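You operate a simulated robot arm through the tools that you are given. There is no shell and no other tool.

You run a simulated robot arm. Do the job below in one go: nothing can be reset, and whatever is moved stays where it is left.

JOB
Switch off the stirrer, tilt it up, then form one thin sheet.
Fine: dip once, shake it even, then toss off the water; leave the flat sticks, catches and white drain plug as they are.

The check looks at the end state, three seconds after you hand in, the way a careful person would. Anything else that was tipped, shoved, dropped, spilled or broken makes it a failure. Flat cloth is picked up by pressing the open fingertips on it (5 to 10 N) and closing them slowly along it; thin cloth reads only 2 to 8 mm in the jaws.

ROBOT AND FRAMES
A 7-joint arm with a two-finger parallel gripper, fixed in place. Base frame: the origin is at the foot of the arm, x ahead of it, y to its left, z up. Units: m, degrees, N and s.
Its first joint turns from -166.0 to 166.0 degrees. Payload 4.4 kg.
The TCP is the grasp point between the finger pads, 0.023 m short of the fingertips. In the tool frame z runs along the fingers and y along their closing line. The gripper opens to 0.094 m. The fingers are 0.038 m wide and 0.01 m thick; the gripper's body (0.054 by 0.096 m) begins 0.039 m behind the TCP.
Orientation is told as [roll, pitch, yaw] about the base's x, y, z axes, in that order, counted from this pose: with the fingers straight down and closing along the base's y, the tool's x points along the base's -x, its y along +y and its z along -z.

CONTROLS
- The arm moves only by the tool jog_arm. Its argument "increments" is a list of rows, each a list of 3 entries, a list of its own where there are three numbers: the turn, a rotation vector about the tool's x, y, z in degrees, then the shift along the tool's x, y, z in m, then the finger opening in m, from 0 to 0.094. In form: [[[rx, ry, rz], [dx, dy, dz], jaw], ...]. A call has 1 to 20 rows; each row is the pose to reach, as a shift and turn from the pose commanded when the call began, along the tool's axes at that moment. A row lasts 0.2 s, in which the tool goes at most 0.05 m and 8.6 degrees; a call with a longer step from one row to the next is refused whole, and so is a gripper value outside its range. Where a pose cannot be reached the arm comes as near as it can. A force on the tool above 90 N (or 10 N above the force at the start of the call, whichever is more), or a blocked arm, ends the call early, and 0.2 s more pass. The fingers move at their own pace (about 0.072 m/s each) and stop on an object; they squeeze with about 22 N. The grip force told is the motor's: it shows also when the fingers shut on nothing. Time passes only in rows, and 0.2 s behind the last, so rows that repeat a pose let the fingers close. It gives the time, the measured TCP pose, the force on the tool (base axes), the opening and the grip force at its end, in the units of the frame above (readings bear some noise), with the torque about the TCP (base axes, N m) and any sound that the robot's microphone picked up.
- Cameras (640 x 400 px; columns grow to the right, rows downward): "scene" is fixed at [0.0493, -0.6488, 1.7521]; the picture's right is [-0.19, -0.98, 0.00], its down [-0.95, 0.19, -0.23] and it looks along [0.23, -0.04, -0.97] (base axes); focal length 214 px, centre (320, 200). "wrist" rides on the gripper at [0.086, 0.016, -0.075] in the tool frame; the picture's right is [-0.18, 0.98, 0.00], its down [-0.58, -0.11, -0.81] and it looks along [-0.79, -0.15, 0.59] (tool axes); focal length 243 px, centre (320, 200). There is no depth. A picture from a camera that has moved, and an enlarged one, comes with that camera's place and axes in the base frame and with its lens.
- get_image(camera): a new picture of that camera. No time passes.
- close_up(camera, box): a new picture of the part [left, top, right, bottom] of that camera's present view, enlarged. No time passes.
- job_done(): hands the job in; it is judged then, once.

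Nothing tells you positions but the pictures and the camera data. Unless the task says otherwise, let go and move clear before handing in.

The tools are called after ">>>" as name(argument=value, ...) on one line, values as JSON. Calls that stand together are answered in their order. jog_arm: Moves the arm, as the interface text tells. Its arguments: {"type":"object","properties":{"increments":{"type":"array","items":{"type":"array"}}},"required":["increments"]} The other tools are called the same way: get_image (camera) takes a picture; close_up (camera, box) takes an enlarged picture of a part of a camera's view; job_done () hands the job in.

At the start:

```text
clock: 0.0
tool_pos: [0.6398, -0.3129, 1.4536]
tool_rot: [0.0, 0.0, -0.1]
contact_force: [0.1, -0.2, 0.4]
ft_torque: [0.0, 0.03, -0.02]
width: 0.0941
finger_force: 0.0
```

scene: 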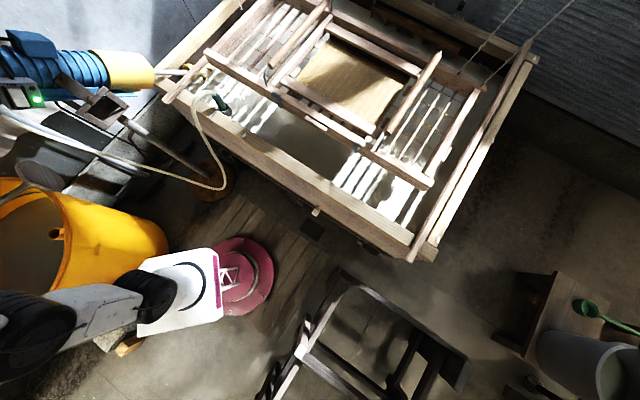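
wrist: 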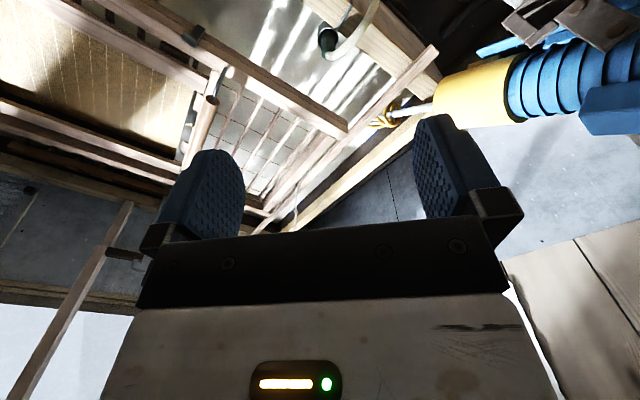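

The scene shows a wooden vat with a hinged frame holding a golden screen, a blue and yellow stirrer on the left with a lit switch box, and other gear around. I'll look closer at each part before moving.

>>> close_up(camera="scene", box=[0, 20, 240, 170])

>>> close_up(camera="scene", box=[200, 0, 360, 100])

>>> close_up(camera="scene", box=[340, 0, 560, 138])

>>> close_up(camera="scene", box=[240, 80, 480, 230])

>>> close_up(camera="scene", box=[0, 60, 120, 135])

>>> close_up(camera="wrist", box=[320, 0, 640, 200])

>>> close_up(camera="wrist", box=[0, 0, 320, 200])

```text
2.67 times, centred on (120, 95) of scene
camera zoom: at [0.0493, -0.6488, 1.7521], right [-0.19, -0.98, 0.0], down [-0.95, 0.19, -0.23], along [0.23, -0.04, -0.97], focal length 572 px, centre (853, 480)
```

zoom: 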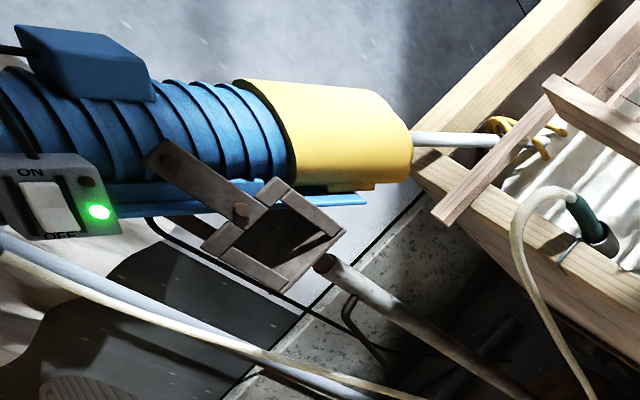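

```text
4.00 times, centred on (280, 50) of scene
camera zoom: at [0.0493, -0.6488, 1.7521], right [-0.19, -0.98, 0.0], down [-0.95, 0.19, -0.23], along [0.23, -0.04, -0.97], focal length 858 px, centre (480, 800)
```

zoom: 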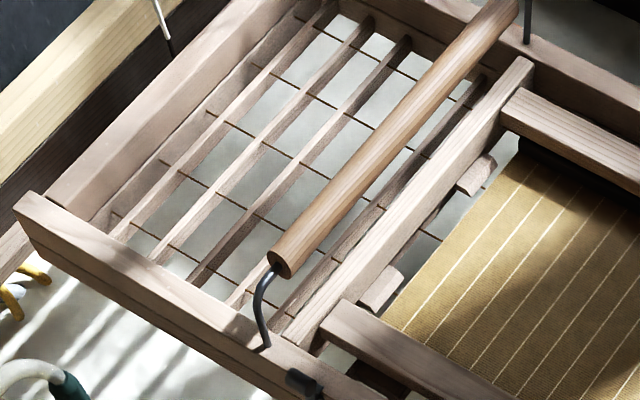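

```text
2.90 times, centred on (450, 69) of scene
camera zoom: at [0.0493, -0.6488, 1.7521], right [-0.19, -0.98, 0.0], down [-0.95, 0.19, -0.23], along [0.23, -0.04, -0.97], focal length 622 px, centre (-57, 580)
```

zoom: 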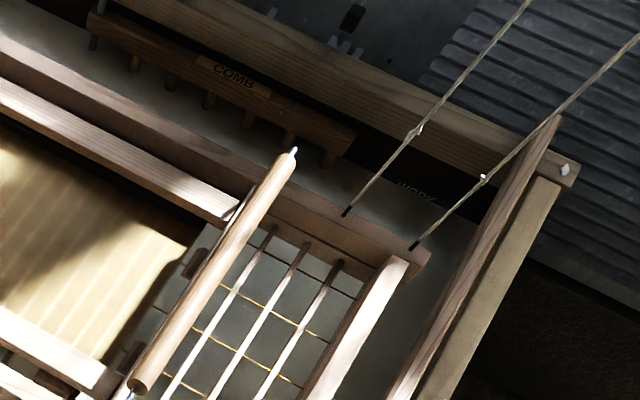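

```text
2.67 times, centred on (360, 155) of scene
camera zoom: at [0.0493, -0.6488, 1.7521], right [-0.19, -0.98, 0.0], down [-0.95, 0.19, -0.23], along [0.23, -0.04, -0.97], focal length 572 px, centre (213, 320)
```

zoom: 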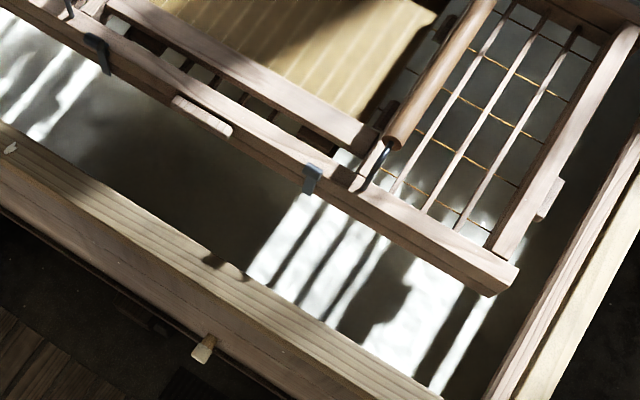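

```text
5.33 times, centred on (60, 98) of scene
camera zoom: at [0.0493, -0.6488, 1.7521], right [-0.19, -0.98, 0.0], down [-0.95, 0.19, -0.23], along [0.23, -0.04, -0.97], focal length 1144 px, centre (1707, 747)
```

zoom: 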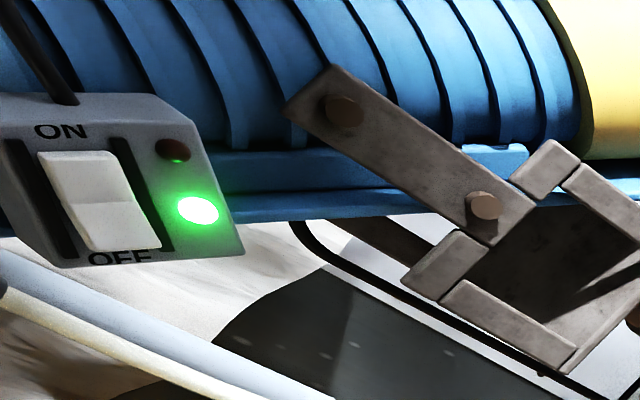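

```text
2.00 times, centred on (480, 100) of wrist
camera zoom: at [0.551, -0.2951, 1.5287], right [0.18, 0.98, 0.0], down [0.58, -0.11, 0.81], along [0.79, -0.15, -0.59], focal length 485 px, centre (0, 400)
```

zoom: 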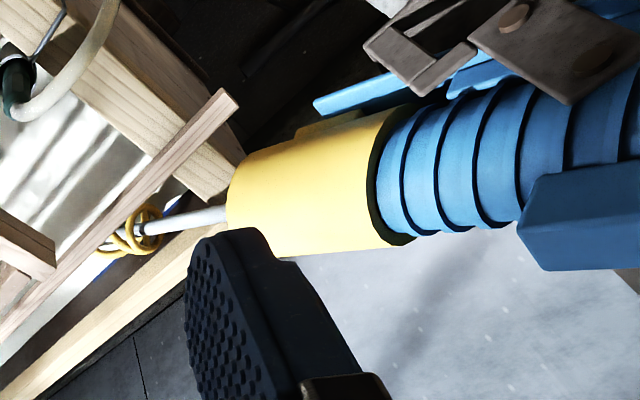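

```text
2.00 times, centred on (160, 100) of wrist
camera zoom: at [0.551, -0.2951, 1.5287], right [0.18, 0.98, 0.0], down [0.58, -0.11, 0.81], along [0.79, -0.15, -0.59], focal length 485 px, centre (640, 400)
```

zoom: 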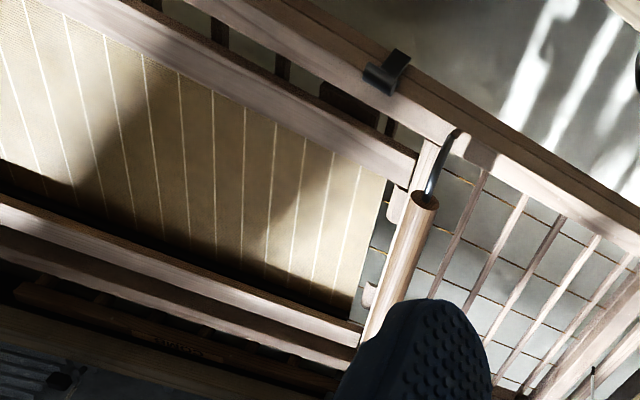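

The vat runs at about 45° with its rim near z ≈ 0.95, and a first triangulation puts the near rail of the mould at about (0.70, -0.58, 0.98). I'll turn the tool to face the vat and look again.

>>> jog_arm(increments=[[[0, 0, 8], [0, 0, 0], 0.094], [[0, 0, 16], [0, 0, 0], 0.094], [[0, 0, 24], [0, 0, 0], 0.094], [[0, 0, 32], [0, 0, 0], 0.094], [[0, 0, 40], [0, 0, 0], 0.094], [[0, 0, 45], [0, 0, 0], 0.094]])

>>> get_image(camera="wrist")

>>> get_image(camera="scene")

```text
clock: 1.4
tool_pos: [0.6392, -0.3118, 1.4542]
tool_rot: [0.0, 0.0, -45.1]
contact_force: [0.0, -0.3, 0.0]
ft_torque: [-0.02, -0.03, -0.02]
width: 0.094
finger_force: 0.0
```

```text
taken
camera wrist: at [0.5877, -0.2387, 1.5288], right [0.83, 0.56, 0.0], down [0.33, -0.49, 0.81], along [0.45, -0.67, -0.59], focal length 243 px, centre (320, 200)
```

wrist: 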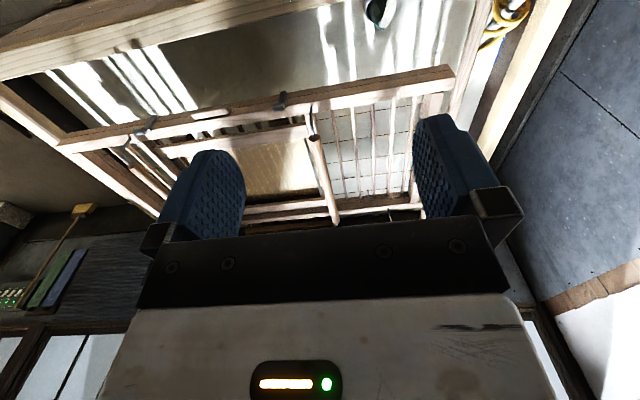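

```text
taken
```

scene: 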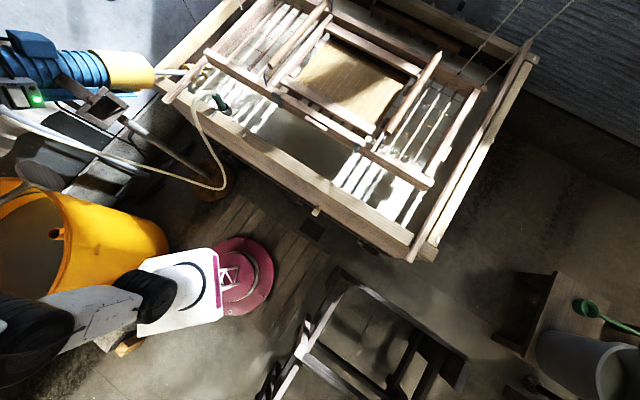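

I'm facing the vat with tool x pointing back toward the base and tool y along the vat. I'll slide along it to see the mould from its middle.

>>> jog_arm(increments=[[[0, 0, 0], [0.0125, -0.041, 0.0125], 0.094], [[0, 0, 0], [0.025, -0.082, 0.025], 0.094], [[0, 0, 0], [0.0375, -0.123, 0.0375], 0.094], [[0, 0, 0], [0.05, -0.165, 0.05], 0.094], [[0, 0, 0], [0.0625, -0.206, 0.0625], 0.094], [[0, 0, 0], [0.075, -0.247, 0.075], 0.094], [[0, 0, 0], [0.0875, -0.288, 0.0875], 0.094], [[0, 0, 0], [0.1, -0.33, 0.1], 0.094]])

>>> get_image(camera="wrist")

>>> close_up(camera="wrist", box=[0, 0, 320, 200])

>>> close_up(camera="wrist", box=[320, 0, 640, 200])

>>> get_image(camera="scene")

```text
clock: 3.2
tool_pos: [0.3339, -0.4768, 1.3518]
tool_rot: [0.0, 0.3, -44.9]
contact_force: [-0.1, -0.7, -0.2]
ft_torque: [0.02, -0.01, -0.03]
width: 0.0942
finger_force: 0.0
```

```text
taken
camera wrist: at [0.2837, -0.403, 1.4261], right [0.82, 0.57, 0.0], down [0.34, -0.49, 0.8], along [0.46, -0.66, -0.59], focal length 243 px, centre (320, 200)
```

wrist: 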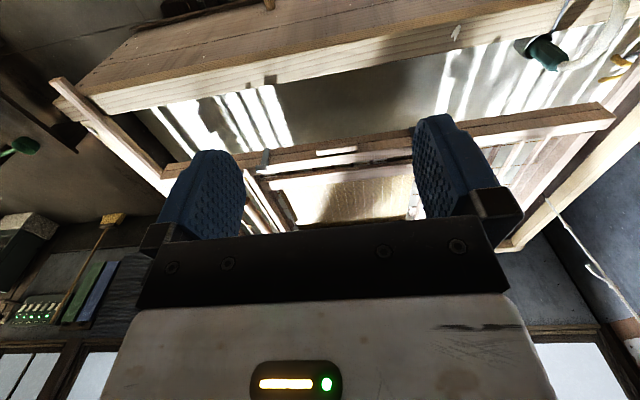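

```text
2.00 times, centred on (160, 100) of wrist
camera zoom: at [0.2837, -0.403, 1.4261], right [0.82, 0.57, 0.0], down [0.34, -0.49, 0.8], along [0.46, -0.66, -0.59], focal length 485 px, centre (640, 400)
```

zoom: 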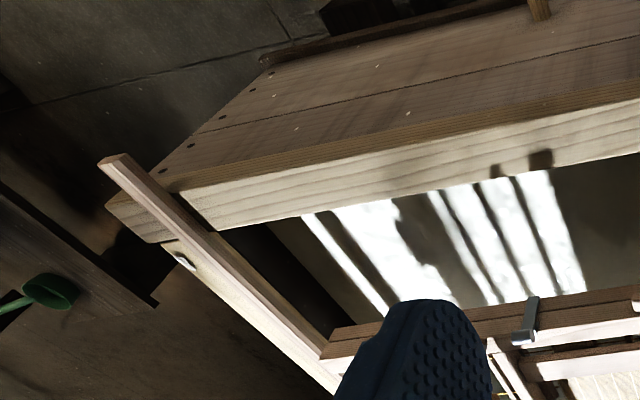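

```text
2.00 times, centred on (480, 100) of wrist
camera zoom: at [0.2837, -0.403, 1.4261], right [0.82, 0.57, 0.0], down [0.34, -0.49, 0.8], along [0.46, -0.66, -0.59], focal length 485 px, centre (0, 400)
```

zoom: 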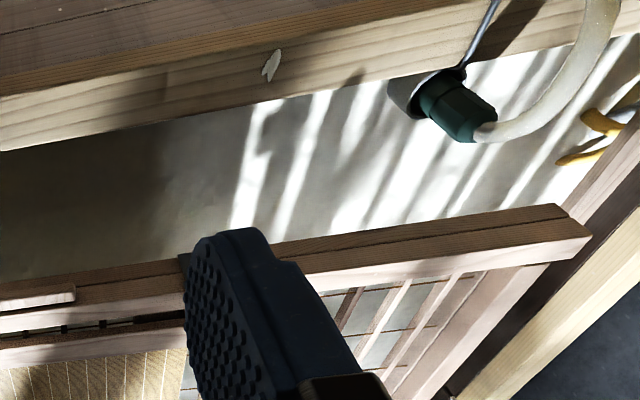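

```text
taken
```

scene: 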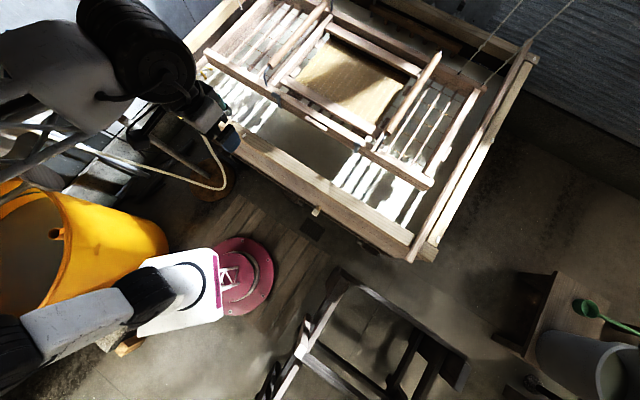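

The mould's front rail spans between two flat sticks that lie on the vat's ends, and there's a small pale block in the middle of the rail. I'll zoom in on those parts.

>>> close_up(camera="wrist", box=[235, 110, 435, 235])

>>> close_up(camera="scene", box=[270, 80, 370, 142])

>>> close_up(camera="scene", box=[400, 140, 500, 202])

>>> close_up(camera="scene", box=[150, 0, 310, 100])

>>> close_up(camera="scene", box=[450, 0, 610, 100])

>>> close_up(camera="wrist", box=[0, 80, 260, 242])

```text
3.20 times, centred on (335, 172) of wrist
camera zoom: at [0.2837, -0.403, 1.4261], right [0.82, 0.57, 0.0], down [0.34, -0.49, 0.8], along [0.46, -0.66, -0.59], focal length 776 px, centre (272, 288)
```

zoom: 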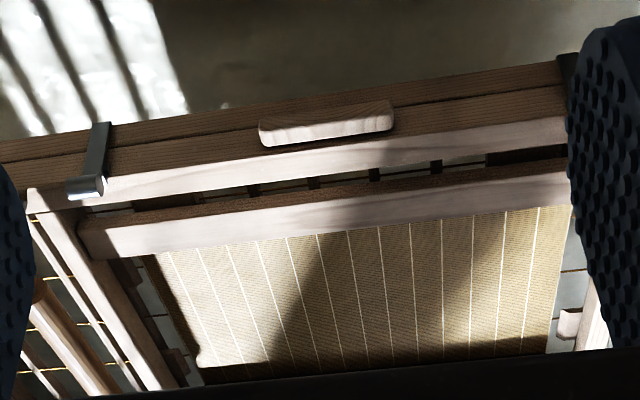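

```text
6.40 times, centred on (320, 111) of scene
camera zoom: at [0.0493, -0.6488, 1.7521], right [-0.19, -0.98, 0.0], down [-0.95, 0.19, -0.23], along [0.23, -0.04, -0.97], focal length 1373 px, centre (320, 770)
```

zoom: 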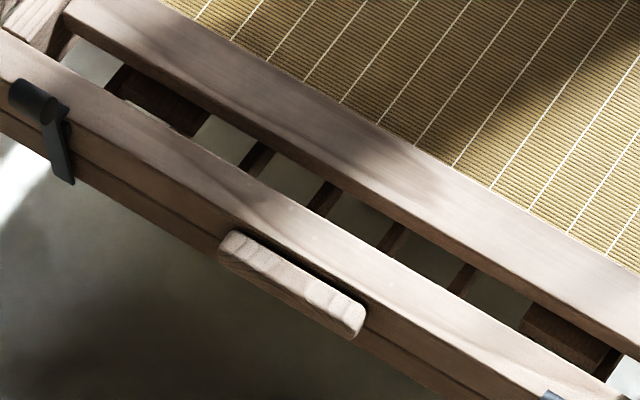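

```text
6.40 times, centred on (450, 171) of scene
camera zoom: at [0.0493, -0.6488, 1.7521], right [-0.19, -0.98, 0.0], down [-0.95, 0.19, -0.23], along [0.23, -0.04, -0.97], focal length 1373 px, centre (-512, 386)
```

zoom: 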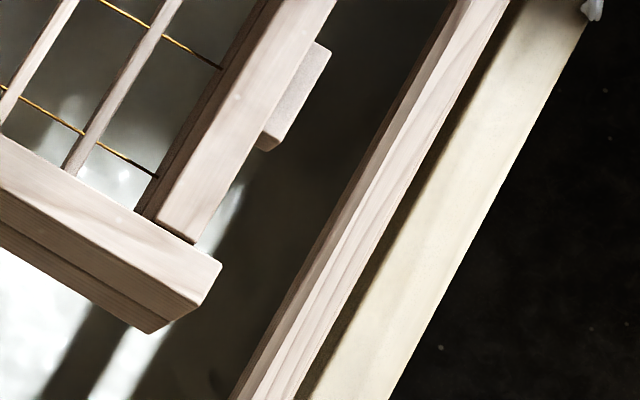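

```text
4.00 times, centred on (230, 50) of scene
camera zoom: at [0.0493, -0.6488, 1.7521], right [-0.19, -0.98, 0.0], down [-0.95, 0.19, -0.23], along [0.23, -0.04, -0.97], focal length 858 px, centre (680, 800)
```

zoom: 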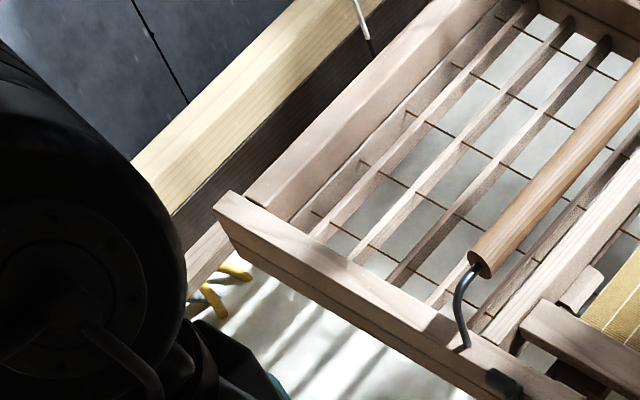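

```text
4.00 times, centred on (530, 50) of scene
camera zoom: at [0.0493, -0.6488, 1.7521], right [-0.19, -0.98, 0.0], down [-0.95, 0.19, -0.23], along [0.23, -0.04, -0.97], focal length 858 px, centre (-520, 800)
```

zoom: 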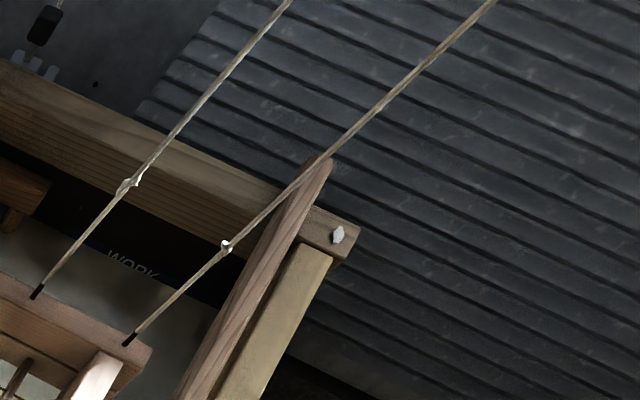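

```text
2.46 times, centred on (130, 161) of wrist
camera zoom: at [0.2837, -0.403, 1.4261], right [0.82, 0.57, 0.0], down [0.34, -0.49, 0.8], along [0.46, -0.66, -0.59], focal length 597 px, centre (788, 296)
```

zoom: 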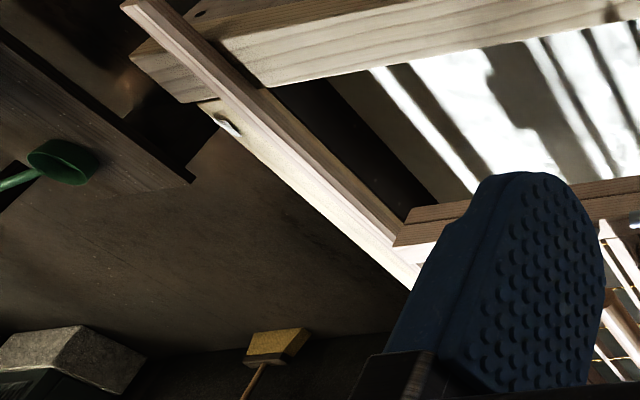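

The mould's front rail is two frames held by metal catches, with a lift tab in the middle. Next I'll look at the stirrer from the base side.

>>> jog_arm(increments=[[[0, 0, -4], [0.025, 0.037, -0.004], 0.094], [[0, 0, -8], [0.051, 0.074, -0.008], 0.094], [[0, 0, -12], [0.076, 0.111, -0.012], 0.094], [[0, 0, -16], [0.101, 0.148, -0.016], 0.094], [[0, 0, -20], [0.127, 0.185, -0.02], 0.094], [[0, 0, -24], [0.152, 0.222, -0.025], 0.094], [[0, 0, -28], [0.177, 0.26, -0.03], 0.094], [[0, 0, -32], [0.203, 0.297, -0.034], 0.094], [[0, 0, -36], [0.228, 0.334, -0.038], 0.094], [[0, 0, -40], [0.253, 0.371, -0.042], 0.094], [[0, 0, -43], [0.279, 0.408, -0.046], 0.094], [[0, 0, -45], [0.304, 0.445, -0.05], 0.094]])

>>> get_image(camera="wrist")

>>> get_image(camera="scene")

```text
clock: 4.1
tool_pos: [0.4354, -0.3412, 1.2925]
tool_rot: [1.9, 8.5, -27.0]
contact_force: [1.5, -4.8, 0.1]
ft_torque: [0.28, 0.1, -0.02]
width: 0.0942
finger_force: 0.0
stopped in row 4: the arm was blocked; the commanded pose is now the measured one
```

```text
taken
camera wrist: at [0.3733, -0.2942, 1.3789], right [0.61, 0.79, 0.0], down [0.56, -0.43, 0.71], along [0.56, -0.43, -0.71], focal length 243 px, centre (320, 200)
```

wrist: 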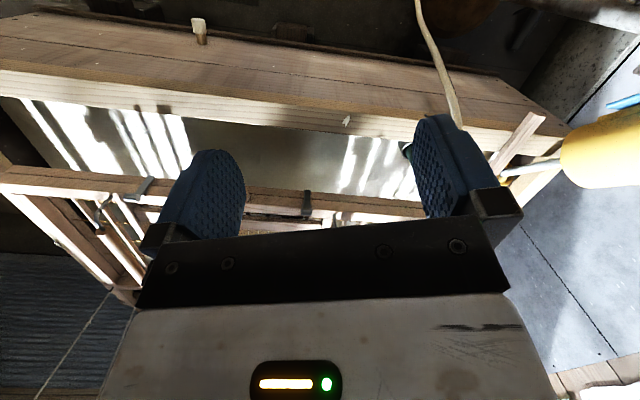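

```text
taken
```

scene: 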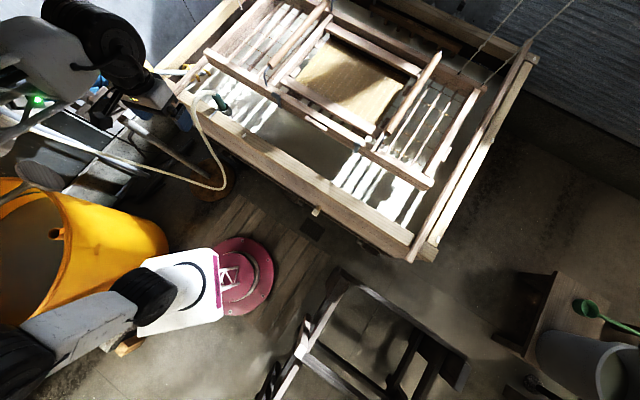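

The arm stopped itself while folding back toward the base, with almost no contact force, so it looks like a fold limit and not a collision. I'll go back to the open starting region and look at the stirrer from there.

>>> jog_arm(increments=[[[0.5, -1, -3.4], [-0.018, 0.016, -0.022], 0.094], [[1, -2, -6.8], [-0.036, 0.032, -0.045], 0.094], [[1.5, -3, -10.2], [-0.054, 0.048, -0.067], 0.094], [[2, -4, -13.6], [-0.072, 0.063, -0.09], 0.094], [[2.4, -4.9, -17], [-0.089, 0.079, -0.112], 0.094], [[2.9, -5.9, -20.3], [-0.107, 0.095, -0.134], 0.094], [[3.4, -6.9, -23.7], [-0.125, 0.111, -0.157], 0.094], [[3.9, -7.9, -27.1], [-0.143, 0.127, -0.179], 0.094]])

>>> get_image(camera="scene")

```text
clock: 5.9
tool_pos: [0.6131, -0.3568, 1.4499]
tool_rot: [-0.2, 0.0, -4.6]
contact_force: [0.5, 0.5, -0.7]
ft_torque: [-0.04, 0.0, 0.01]
width: 0.0938
finger_force: 0.0
```

```text
taken
```

scene: 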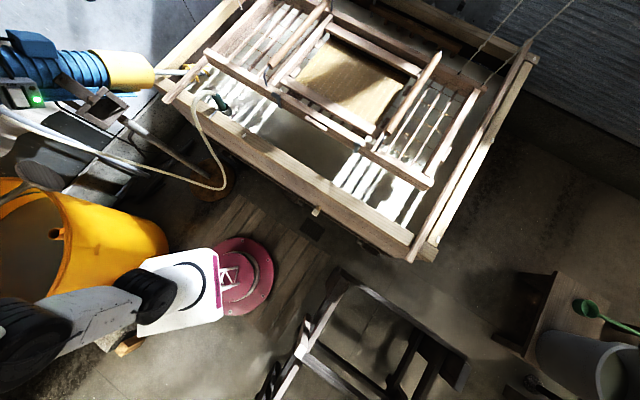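

Back in the open at z = 1.45. I'll turn to face the stirrer.

>>> jog_arm(increments=[[[0, 0, -8], [0, 0, 0], 0.094], [[0, 0, -16], [0, 0, 0], 0.094], [[0, 0, -24], [0, 0, 0], 0.094], [[0, 0, -32], [0, 0, 0], 0.094], [[0, 0, -40], [0, 0, 0], 0.094], [[0, 0, -48], [0, 0, 0], 0.094], [[0, 0, -55], [0, 0, 0], 0.094], [[0, 0, -55], [0, 0, 0], 0.094]])

>>> get_image(camera="wrist")

>>> close_up(camera="wrist", box=[320, 0, 640, 200])

>>> close_up(camera="wrist", box=[0, 0, 320, 200])

```text
clock: 7.7
tool_pos: [0.6126, -0.358, 1.4492]
tool_rot: [0.1, 0.2, 50.3]
contact_force: [0.3, -0.5, -0.1]
ft_torque: [0.01, -0.04, 0.02]
width: 0.0939
finger_force: 0.1
```

```text
taken
camera wrist: at [0.5436, -0.4131, 1.5236], right [-0.64, 0.77, 0.0], down [0.46, 0.38, 0.81], along [0.62, 0.52, -0.59], focal length 243 px, centre (320, 200)
```

wrist: 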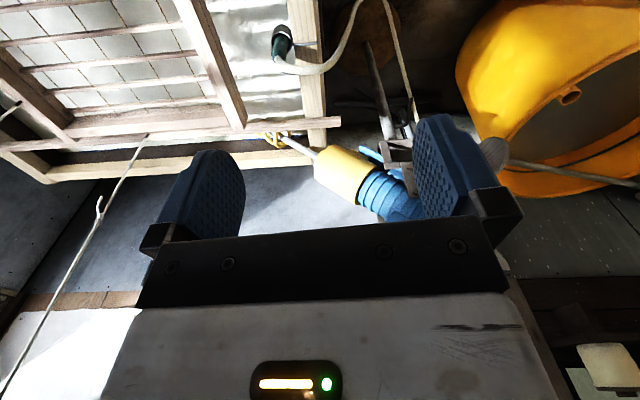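

```text
2.00 times, centred on (480, 100) of wrist
camera zoom: at [0.5436, -0.4131, 1.5236], right [-0.64, 0.77, 0.0], down [0.46, 0.38, 0.81], along [0.62, 0.52, -0.59], focal length 485 px, centre (0, 400)
```

zoom: 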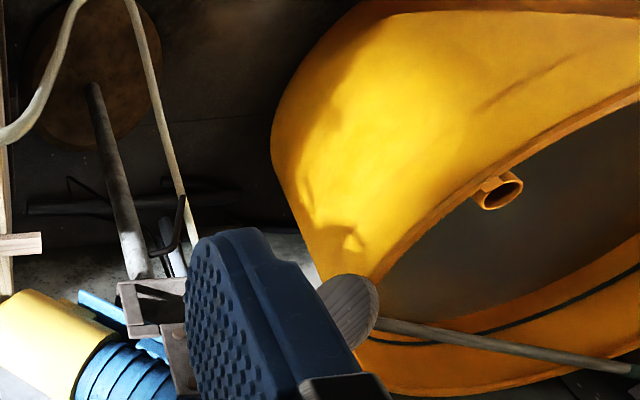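

```text
2.00 times, centred on (160, 100) of wrist
camera zoom: at [0.5436, -0.4131, 1.5236], right [-0.64, 0.77, 0.0], down [0.46, 0.38, 0.81], along [0.62, 0.52, -0.59], focal length 485 px, centre (640, 400)
```

zoom: 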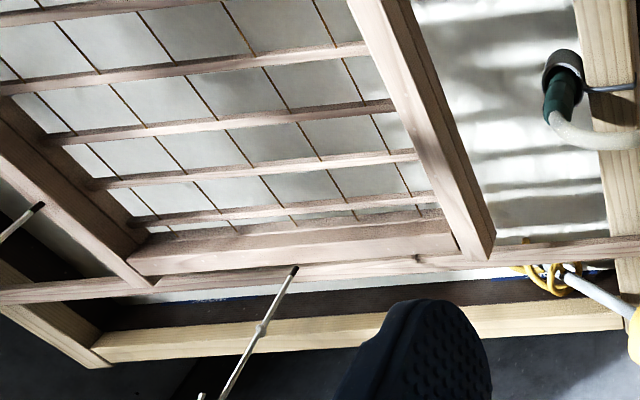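

The stirrer hangs on a pole stand with a U-shaped bracket, its shaft tipped into the vat corner. I'll move closer to see its pivot, switch and what holds it.

>>> jog_arm(increments=[[[0, 0, 3], [-0.032, 0.027, 0], 0.094], [[0, 0, 6], [-0.064, 0.053, 0], 0.094], [[0, 0, 10], [-0.096, 0.08, 0], 0.094], [[0, 0, 13], [-0.128, 0.107, 0], 0.094], [[0, 0, 17], [-0.16, 0.133, 0], 0.094], [[0, 0, 20], [-0.192, 0.16, 0], 0.094]])

>>> get_image(camera="wrist")

>>> get_image(camera="scene")

```text
clock: 9.1
tool_pos: [0.6115, -0.1074, 1.4476]
tool_rot: [0.1, 0.0, 30.3]
contact_force: [1.2, -0.5, -0.8]
ft_torque: [-0.05, -0.01, -0.01]
width: 0.0939
finger_force: 0.0
```

```text
taken
camera wrist: at [0.5271, -0.1362, 1.5225], right [-0.34, 0.94, 0.0], down [0.56, 0.2, 0.8], along [0.76, 0.27, -0.59], focal length 243 px, centre (320, 200)
```

wrist: 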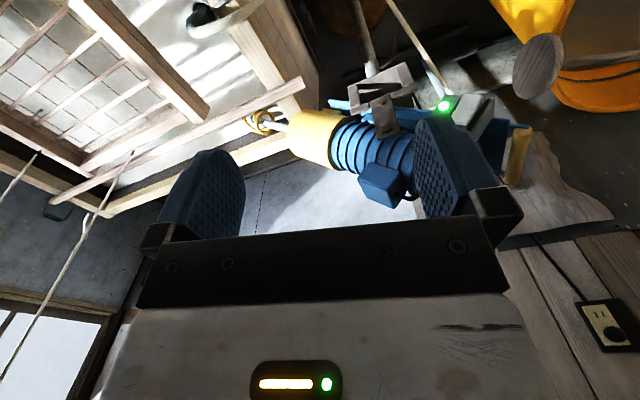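

```text
taken
```

scene: 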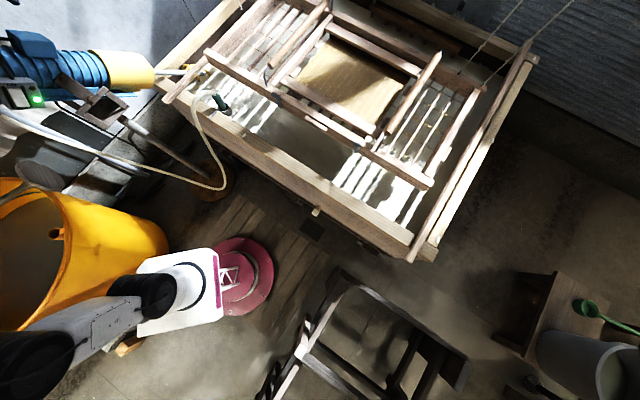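

>>> close_up(camera="wrist", box=[230, 60, 430, 185])

>>> close_up(camera="wrist", box=[380, 40, 560, 152])

>>> close_up(camera="wrist", box=[0, 0, 320, 200])

```text
3.20 times, centred on (330, 122) of wrist
camera zoom: at [0.5271, -0.1362, 1.5225], right [-0.34, 0.94, 0.0], down [0.56, 0.2, 0.8], along [0.76, 0.27, -0.59], focal length 776 px, centre (288, 448)
```

zoom: 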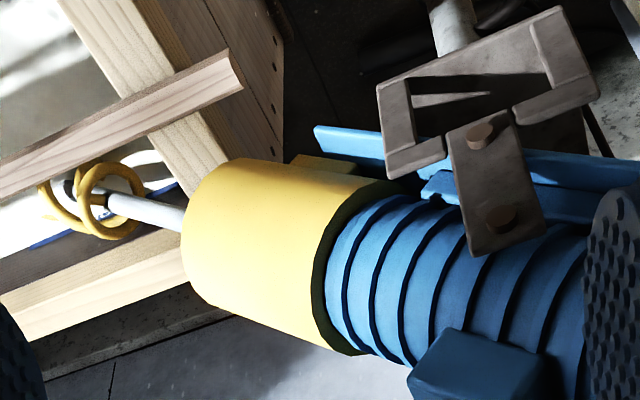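

```text
3.56 times, centred on (470, 96) of wrist
camera zoom: at [0.5271, -0.1362, 1.5225], right [-0.34, 0.94, 0.0], down [0.56, 0.2, 0.8], along [0.76, 0.27, -0.59], focal length 863 px, centre (-213, 570)
```

zoom: 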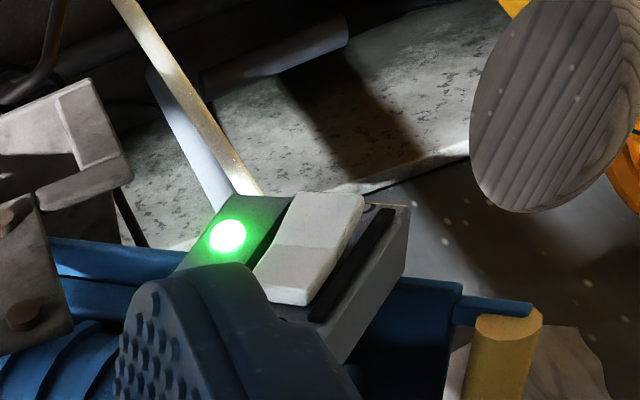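

```text
2.00 times, centred on (160, 100) of wrist
camera zoom: at [0.5271, -0.1362, 1.5225], right [-0.34, 0.94, 0.0], down [0.56, 0.2, 0.8], along [0.76, 0.27, -0.59], focal length 485 px, centre (640, 400)
```

zoom: 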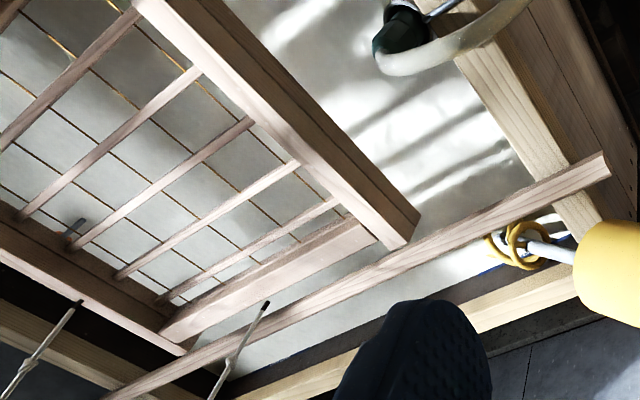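

The stirrer's axis lies along the vat's short direction and rises about 33° toward the robot. The lamp triangulates to (0.672, 0.125, 1.174) and the rocker to about (0.647, 0.132, 1.213). I'll back off a little, lower, to see it from the side.

>>> jog_arm(increments=[[[0, 0, -3], [0.015, 0.01, 0.015], 0.094], [[0, 0, -6], [0.03, 0.02, 0.03], 0.094], [[0, 0, -9], [0.045, 0.03, 0.045], 0.094], [[0, 0, -12], [0.06, 0.04, 0.06], 0.094], [[0, 0, -15], [0.075, 0.045, 0.075], 0.094], [[0, 0, -15], [0.09, 0.05, 0.09], 0.094]])

>>> get_image(camera="wrist")

>>> get_image(camera="scene")

```text
clock: 10.5
tool_pos: [0.5068, -0.1107, 1.3582]
tool_rot: [0.1, 0.1, 45.4]
contact_force: [0.8, 0.7, 0.3]
ft_torque: [0.05, -0.01, -0.03]
width: 0.0942
finger_force: 0.0
```

```text
taken
camera wrist: at [0.4349, -0.1596, 1.4323], right [-0.57, 0.82, 0.0], down [0.49, 0.34, 0.8], along [0.66, 0.46, -0.59], focal length 243 px, centre (320, 200)
```

wrist: 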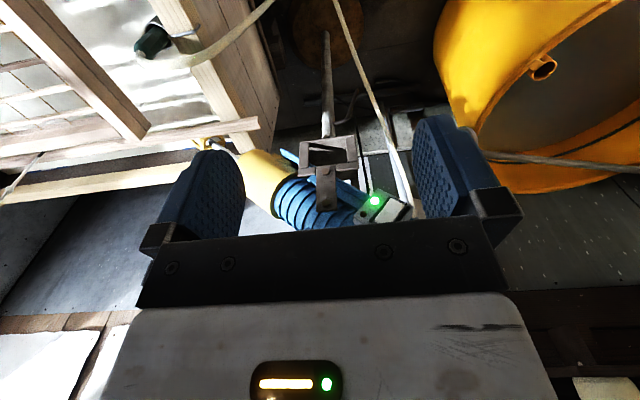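

```text
taken
```

scene: 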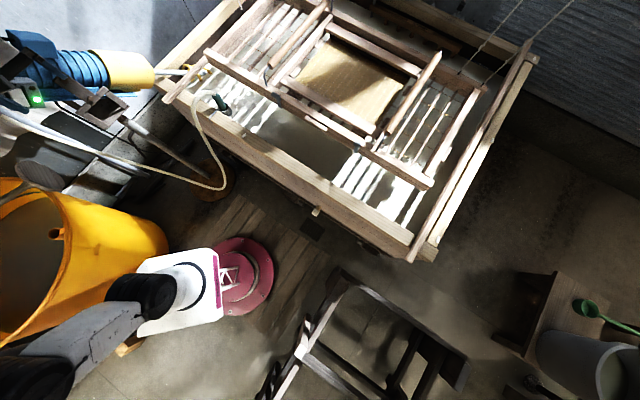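

Now the stirrer shows between the fingers. Zooming in.

>>> close_up(camera="wrist", box=[220, 110, 430, 241])

>>> close_up(camera="wrist", box=[330, 160, 430, 222])

>>> close_up(camera="scene", box=[0, 60, 120, 135])

```text
3.05 times, centred on (325, 176) of wrist
camera zoom: at [0.4349, -0.1596, 1.4323], right [-0.57, 0.82, 0.0], down [0.49, 0.34, 0.8], along [0.66, 0.46, -0.59], focal length 739 px, centre (305, 275)
```

zoom: 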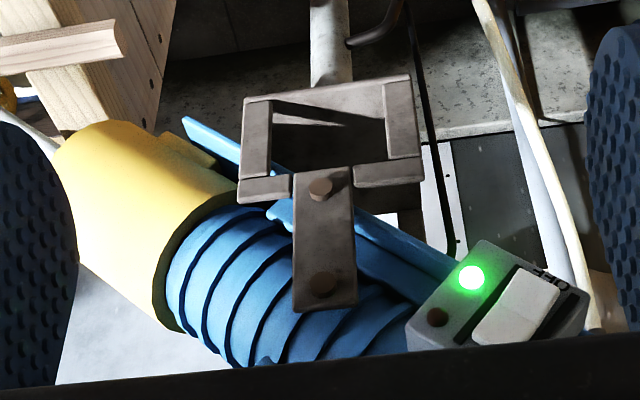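

```text
6.40 times, centred on (380, 191) of wrist
camera zoom: at [0.4349, -0.1596, 1.4323], right [-0.57, 0.82, 0.0], down [0.49, 0.34, 0.8], along [0.66, 0.46, -0.59], focal length 1553 px, centre (-64, 258)
```

zoom: 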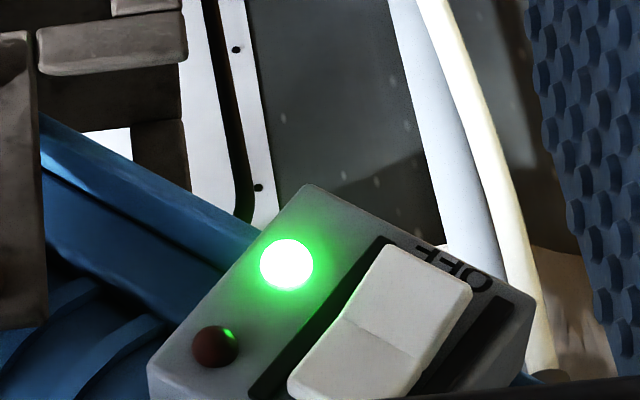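

```text
5.33 times, centred on (60, 98) of scene
camera zoom: at [0.0493, -0.6488, 1.7521], right [-0.19, -0.98, 0.0], down [-0.95, 0.19, -0.23], along [0.23, -0.04, -0.97], focal length 1144 px, centre (1707, 747)
```

zoom: 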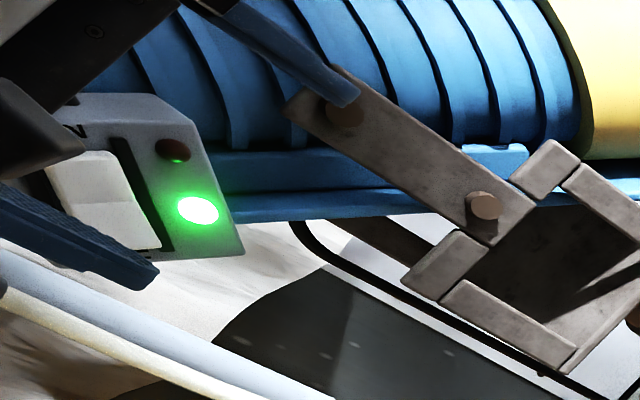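

The switch box face looks toward the vat side (-u), its OFF end being the lower end at about (0.642, 0.137, 1.199). Now I'll look for the rear handle I glimpsed behind the motor.

>>> jog_arm(increments=[[[0, 0, -8], [0, 0, 0], 0.0], [[0, 0, -16], [0, 0, 0], 0.0], [[0, 0, -24], [0, 0, 0], 0.0], [[0, 0, -32], [0, 0, 0], 0.0], [[0, 0, -32], [0, 0, 0], 0.0]])

>>> get_image(camera="wrist")

>>> close_up(camera="wrist", box=[220, 60, 420, 185])

```text
clock: 11.7
tool_pos: [0.5084, -0.1106, 1.3594]
tool_rot: [0.0, 0.0, 77.4]
contact_force: [0.3, -0.5, 0.3]
ft_torque: [0.01, 0.02, -0.04]
width: 0.0
finger_force: 22.5
```

```text
taken
camera wrist: at [0.4723, -0.1901, 1.4333], right [-0.92, 0.39, 0.0], down [0.23, 0.54, 0.81], along [0.32, 0.74, -0.59], focal length 243 px, centre (320, 200)
```

wrist: 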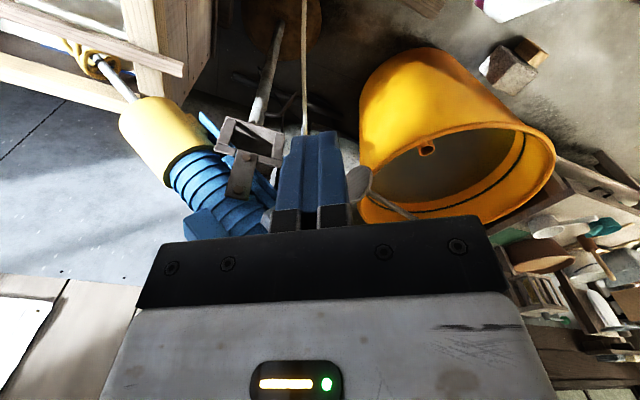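

```text
3.20 times, centred on (320, 122) of wrist
camera zoom: at [0.4723, -0.1901, 1.4333], right [-0.92, 0.39, 0.0], down [0.23, 0.54, 0.81], along [0.32, 0.74, -0.59], focal length 776 px, centre (320, 448)
```

zoom: 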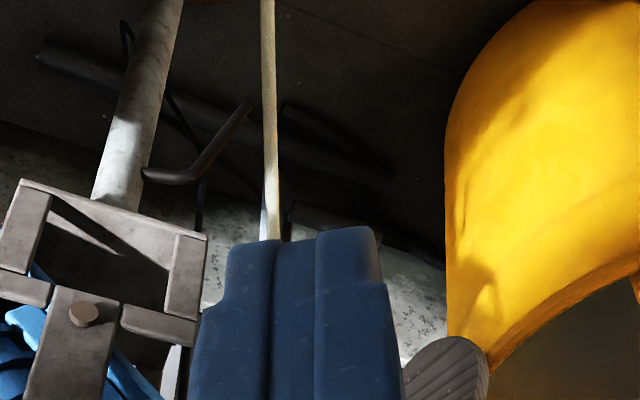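

The gripper hides the handle, so I'll pitch the tool to look more level and turn slightly.

>>> jog_arm(increments=[[[0, -6, 3], [0, 0, 0], 0.0], [[0, -12, 6], [0, 0, 0], 0.0], [[0, -18, 9], [0, 0, 0], 0.0], [[0, -24, 12], [0, 0, 0], 0.0], [[0, -24, 12], [0, 0, 0], 0.0]])

>>> get_image(camera="wrist")

>>> get_image(camera="scene")

```text
clock: 12.9
tool_pos: [0.5084, -0.11, 1.3601]
tool_rot: [2.7, -23.8, 64.5]
contact_force: [-0.1, 0.2, 0.1]
ft_torque: [-0.02, 0.0, 0.02]
width: 0.0
finger_force: 21.7
```

```text
taken
camera wrist: at [0.4484, -0.2023, 1.3928], right [-0.82, 0.56, 0.12], down [0.22, 0.12, 0.97], along [0.52, 0.82, -0.23], focal length 243 px, centre (320, 200)
```

wrist: 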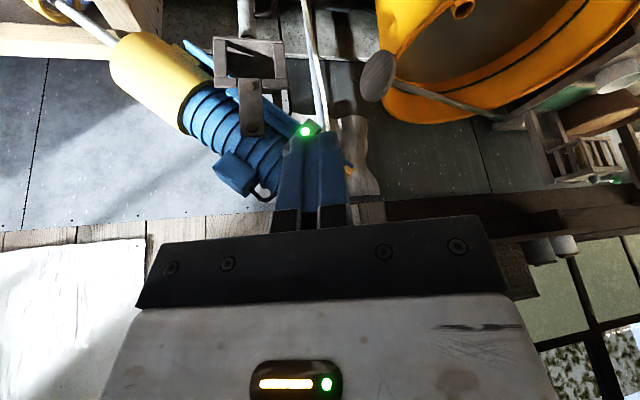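

```text
taken
```

scene: 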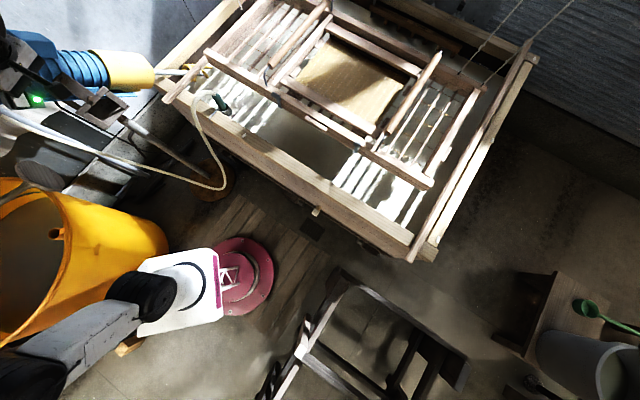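

A small sideways shift should bring the handle out from behind the fingers.

>>> jog_arm(increments=[[[0, 0, 0], [0, -0.035, 0], 0.0], [[0, 0, 0], [0, -0.07, 0], 0.0], [[0, 0, 0], [0, -0.105, 0], 0.0], [[0, 0, 0], [0, -0.14, 0], 0.0], [[0, 0, 0], [0, -0.14, 0], 0.0]])

>>> get_image(camera="wrist")

>>> close_up(camera="wrist", box=[300, 60, 460, 160])

>>> close_up(camera="wrist", box=[160, 0, 480, 200])

```text
clock: 14.1
tool_pos: [0.6354, -0.1684, 1.3524]
tool_rot: [2.7, -23.7, 64.6]
contact_force: [-0.7, 0.3, -0.3]
ft_torque: [0.02, -0.03, 0.01]
width: 0.0001
finger_force: 21.8
```

```text
taken
camera wrist: at [0.5756, -0.2607, 1.3866], right [-0.82, 0.56, 0.12], down [0.22, 0.13, 0.97], along [0.52, 0.82, -0.23], focal length 243 px, centre (320, 200)
```

wrist: 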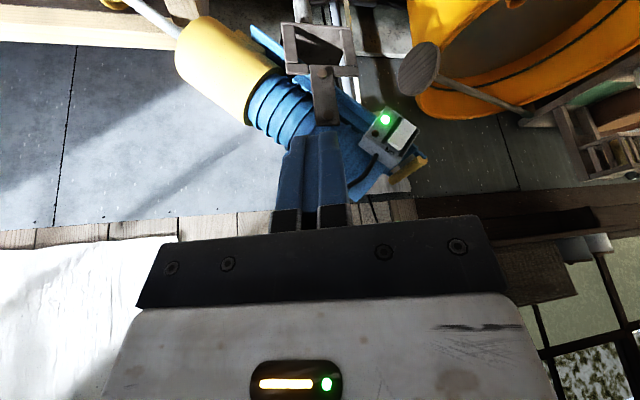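

```text
4.00 times, centred on (380, 110) of wrist
camera zoom: at [0.5756, -0.2607, 1.3866], right [-0.82, 0.56, 0.12], down [0.22, 0.13, 0.97], along [0.52, 0.82, -0.23], focal length 970 px, centre (80, 560)
```

zoom: 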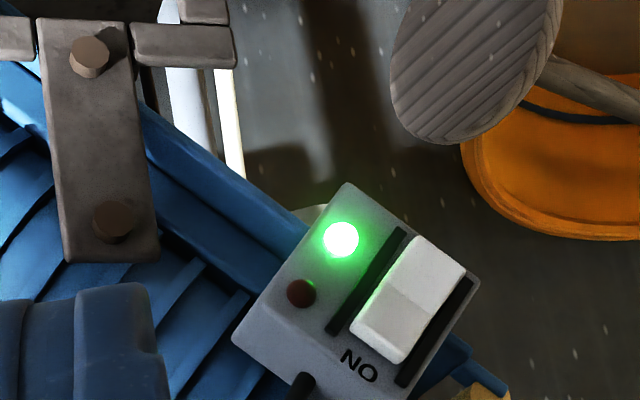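

```text
2.00 times, centred on (320, 100) of wrist
camera zoom: at [0.5756, -0.2607, 1.3866], right [-0.82, 0.56, 0.12], down [0.22, 0.13, 0.97], along [0.52, 0.82, -0.23], focal length 485 px, centre (320, 400)
```

zoom: 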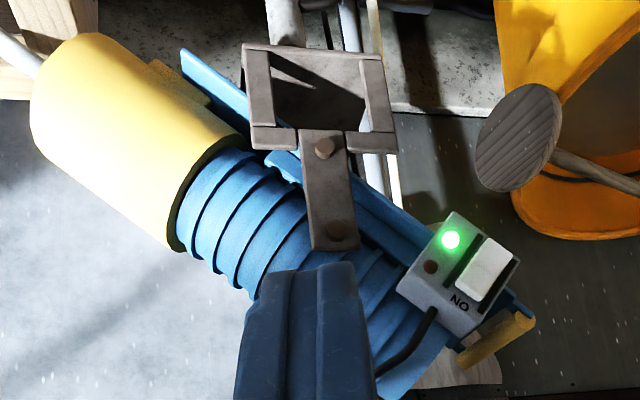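

Now the layout is clear. The motor pivots on the upper side bolt at about u=0.58, n=0.479, z=1.152 (u along the vat, n away from me), and a wooden handle bar sits low at its rear at about (0.686, 0.276, 1.225). I'll bring the closed fingertips up to the OFF end of the rocker.

>>> jog_arm(increments=[[[1.7, -2.7, 2], [-0.011, 0.0195, 0.027], 0.0], [[3.5, -5.4, 4], [-0.022, 0.039, 0.054], 0.0], [[5.2, -8.1, 5.9], [-0.033, 0.0585, 0.081], 0.0], [[6.9, -10.7, 7.9], [-0.044, 0.078, 0.109], 0.0], [[8.6, -13.4, 9.9], [-0.055, 0.0975, 0.136], 0.0], [[10.3, -16.1, 11.9], [-0.066, 0.117, 0.163], 0.0], [[12.1, -18.8, 13.8], [-0.077, 0.1365, 0.19], 0.0], [[13.8, -21.5, 15.8], [-0.088, 0.156, 0.217], 0.0], [[13.8, -21.5, 15.8], [-0.088, 0.156, 0.217], 0.0]])

>>> get_image(camera="wrist")

>>> get_image(camera="scene")

```text
clock: 16.1
tool_pos: [0.5548, 0.0525, 1.1967]
tool_rot: [0.2, -45.0, 44.8]
contact_force: [0.2, 0.8, -1.2]
ft_torque: [0.0, 0.0, 0.03]
width: 0.0
finger_force: 21.8
```

```text
taken
camera wrist: at [0.4626, -0.0151, 1.1882], right [-0.6, 0.79, 0.13], down [-0.03, -0.19, 0.98], along [0.8, 0.59, 0.14], focal length 243 px, centre (320, 200)
```

wrist: 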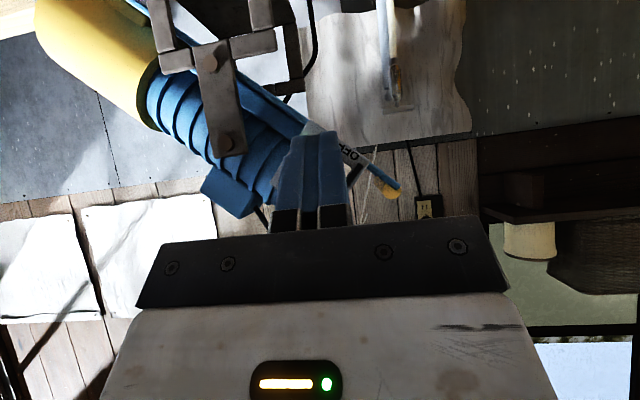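

```text
taken
```

scene: 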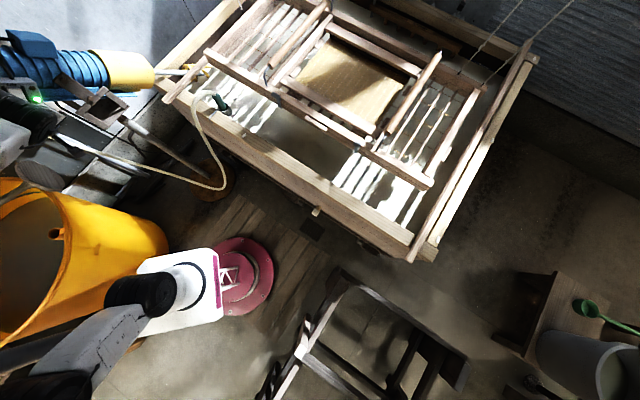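

The tool reached its approach pose in front of the switch. I'll zoom in to check alignment before pressing.

>>> close_up(camera="wrist", box=[240, 90, 440, 215])

>>> close_up(camera="scene", box=[0, 60, 120, 135])

```text
3.20 times, centred on (340, 152) of wrist
camera zoom: at [0.4626, -0.0151, 1.1882], right [-0.6, 0.79, 0.13], down [-0.03, -0.19, 0.98], along [0.8, 0.59, 0.14], focal length 776 px, centre (256, 352)
```

zoom: 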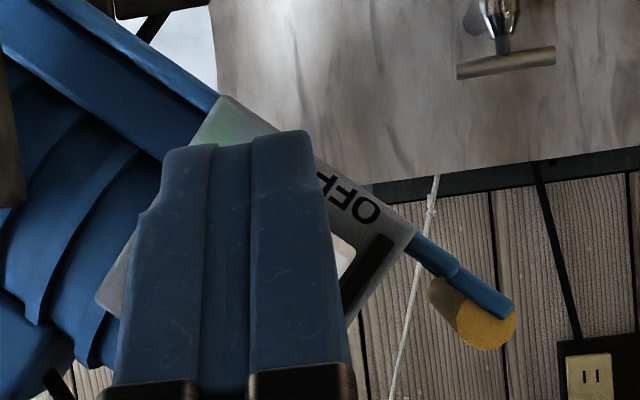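

```text
5.33 times, centred on (60, 98) of scene
camera zoom: at [0.0493, -0.6488, 1.7521], right [-0.19, -0.98, 0.0], down [-0.95, 0.19, -0.23], along [0.23, -0.04, -0.97], focal length 1144 px, centre (1707, 747)
```

zoom: 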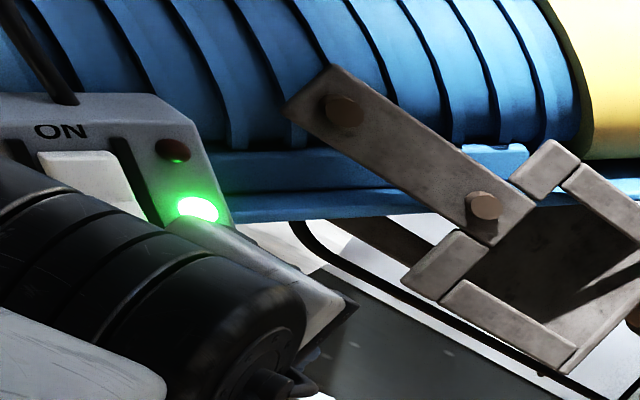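

Alignment agrees with the triangulated OFF half. Now I'll advance along +u, slowly at the end.

>>> jog_arm(increments=[[[0, 0, 0], [-0.02, 0, 0.02], 0.0], [[0, 0, 0], [-0.035, 0, 0.035], 0.0], [[0, 0, 0], [-0.05, 0, 0.05], 0.0], [[0, 0, 0], [-0.056, 0, 0.056], 0.0], [[0, 0, 0], [-0.059, 0, 0.059], 0.0], [[0, 0, 0], [-0.062, 0, 0.062], 0.0], [[0, 0, 0], [-0.065, 0, 0.065], 0.0]])

>>> close_up(camera="wrist", box=[240, 90, 440, 215])

>>> close_up(camera="scene", box=[0, 60, 120, 135])

```text
clock: 17.7
tool_pos: [0.6218, 0.117, 1.1978]
tool_rot: [0.0, -45.0, 44.8]
contact_force: [-0.2, 0.3, 0.4]
ft_torque: [-0.01, 0.01, 0.01]
width: 0.0001
finger_force: 21.3
```

```text
3.20 times, centred on (340, 152) of wrist
camera zoom: at [0.528, 0.0498, 1.1888], right [-0.6, 0.79, 0.13], down [-0.03, -0.19, 0.98], along [0.8, 0.59, 0.14], focal length 776 px, centre (256, 352)
```

zoom: 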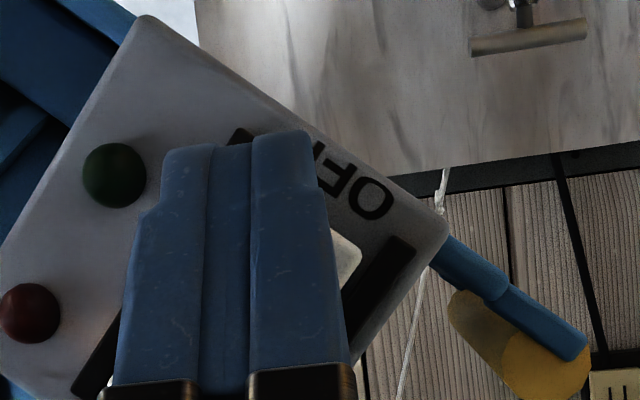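

```text
5.33 times, centred on (60, 98) of scene
camera zoom: at [0.0493, -0.6488, 1.7521], right [-0.19, -0.98, 0.0], down [-0.95, 0.19, -0.23], along [0.23, -0.04, -0.97], focal length 1144 px, centre (1707, 747)
```

zoom: 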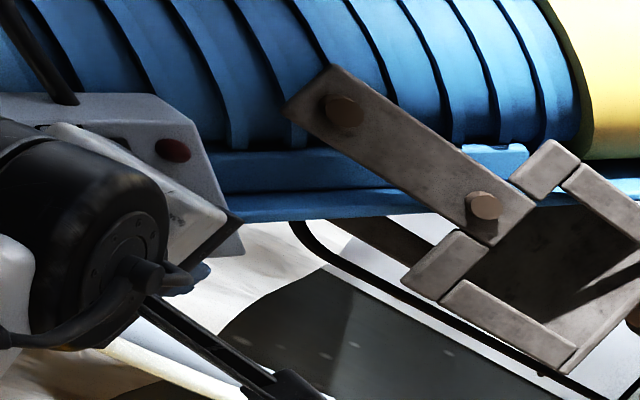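

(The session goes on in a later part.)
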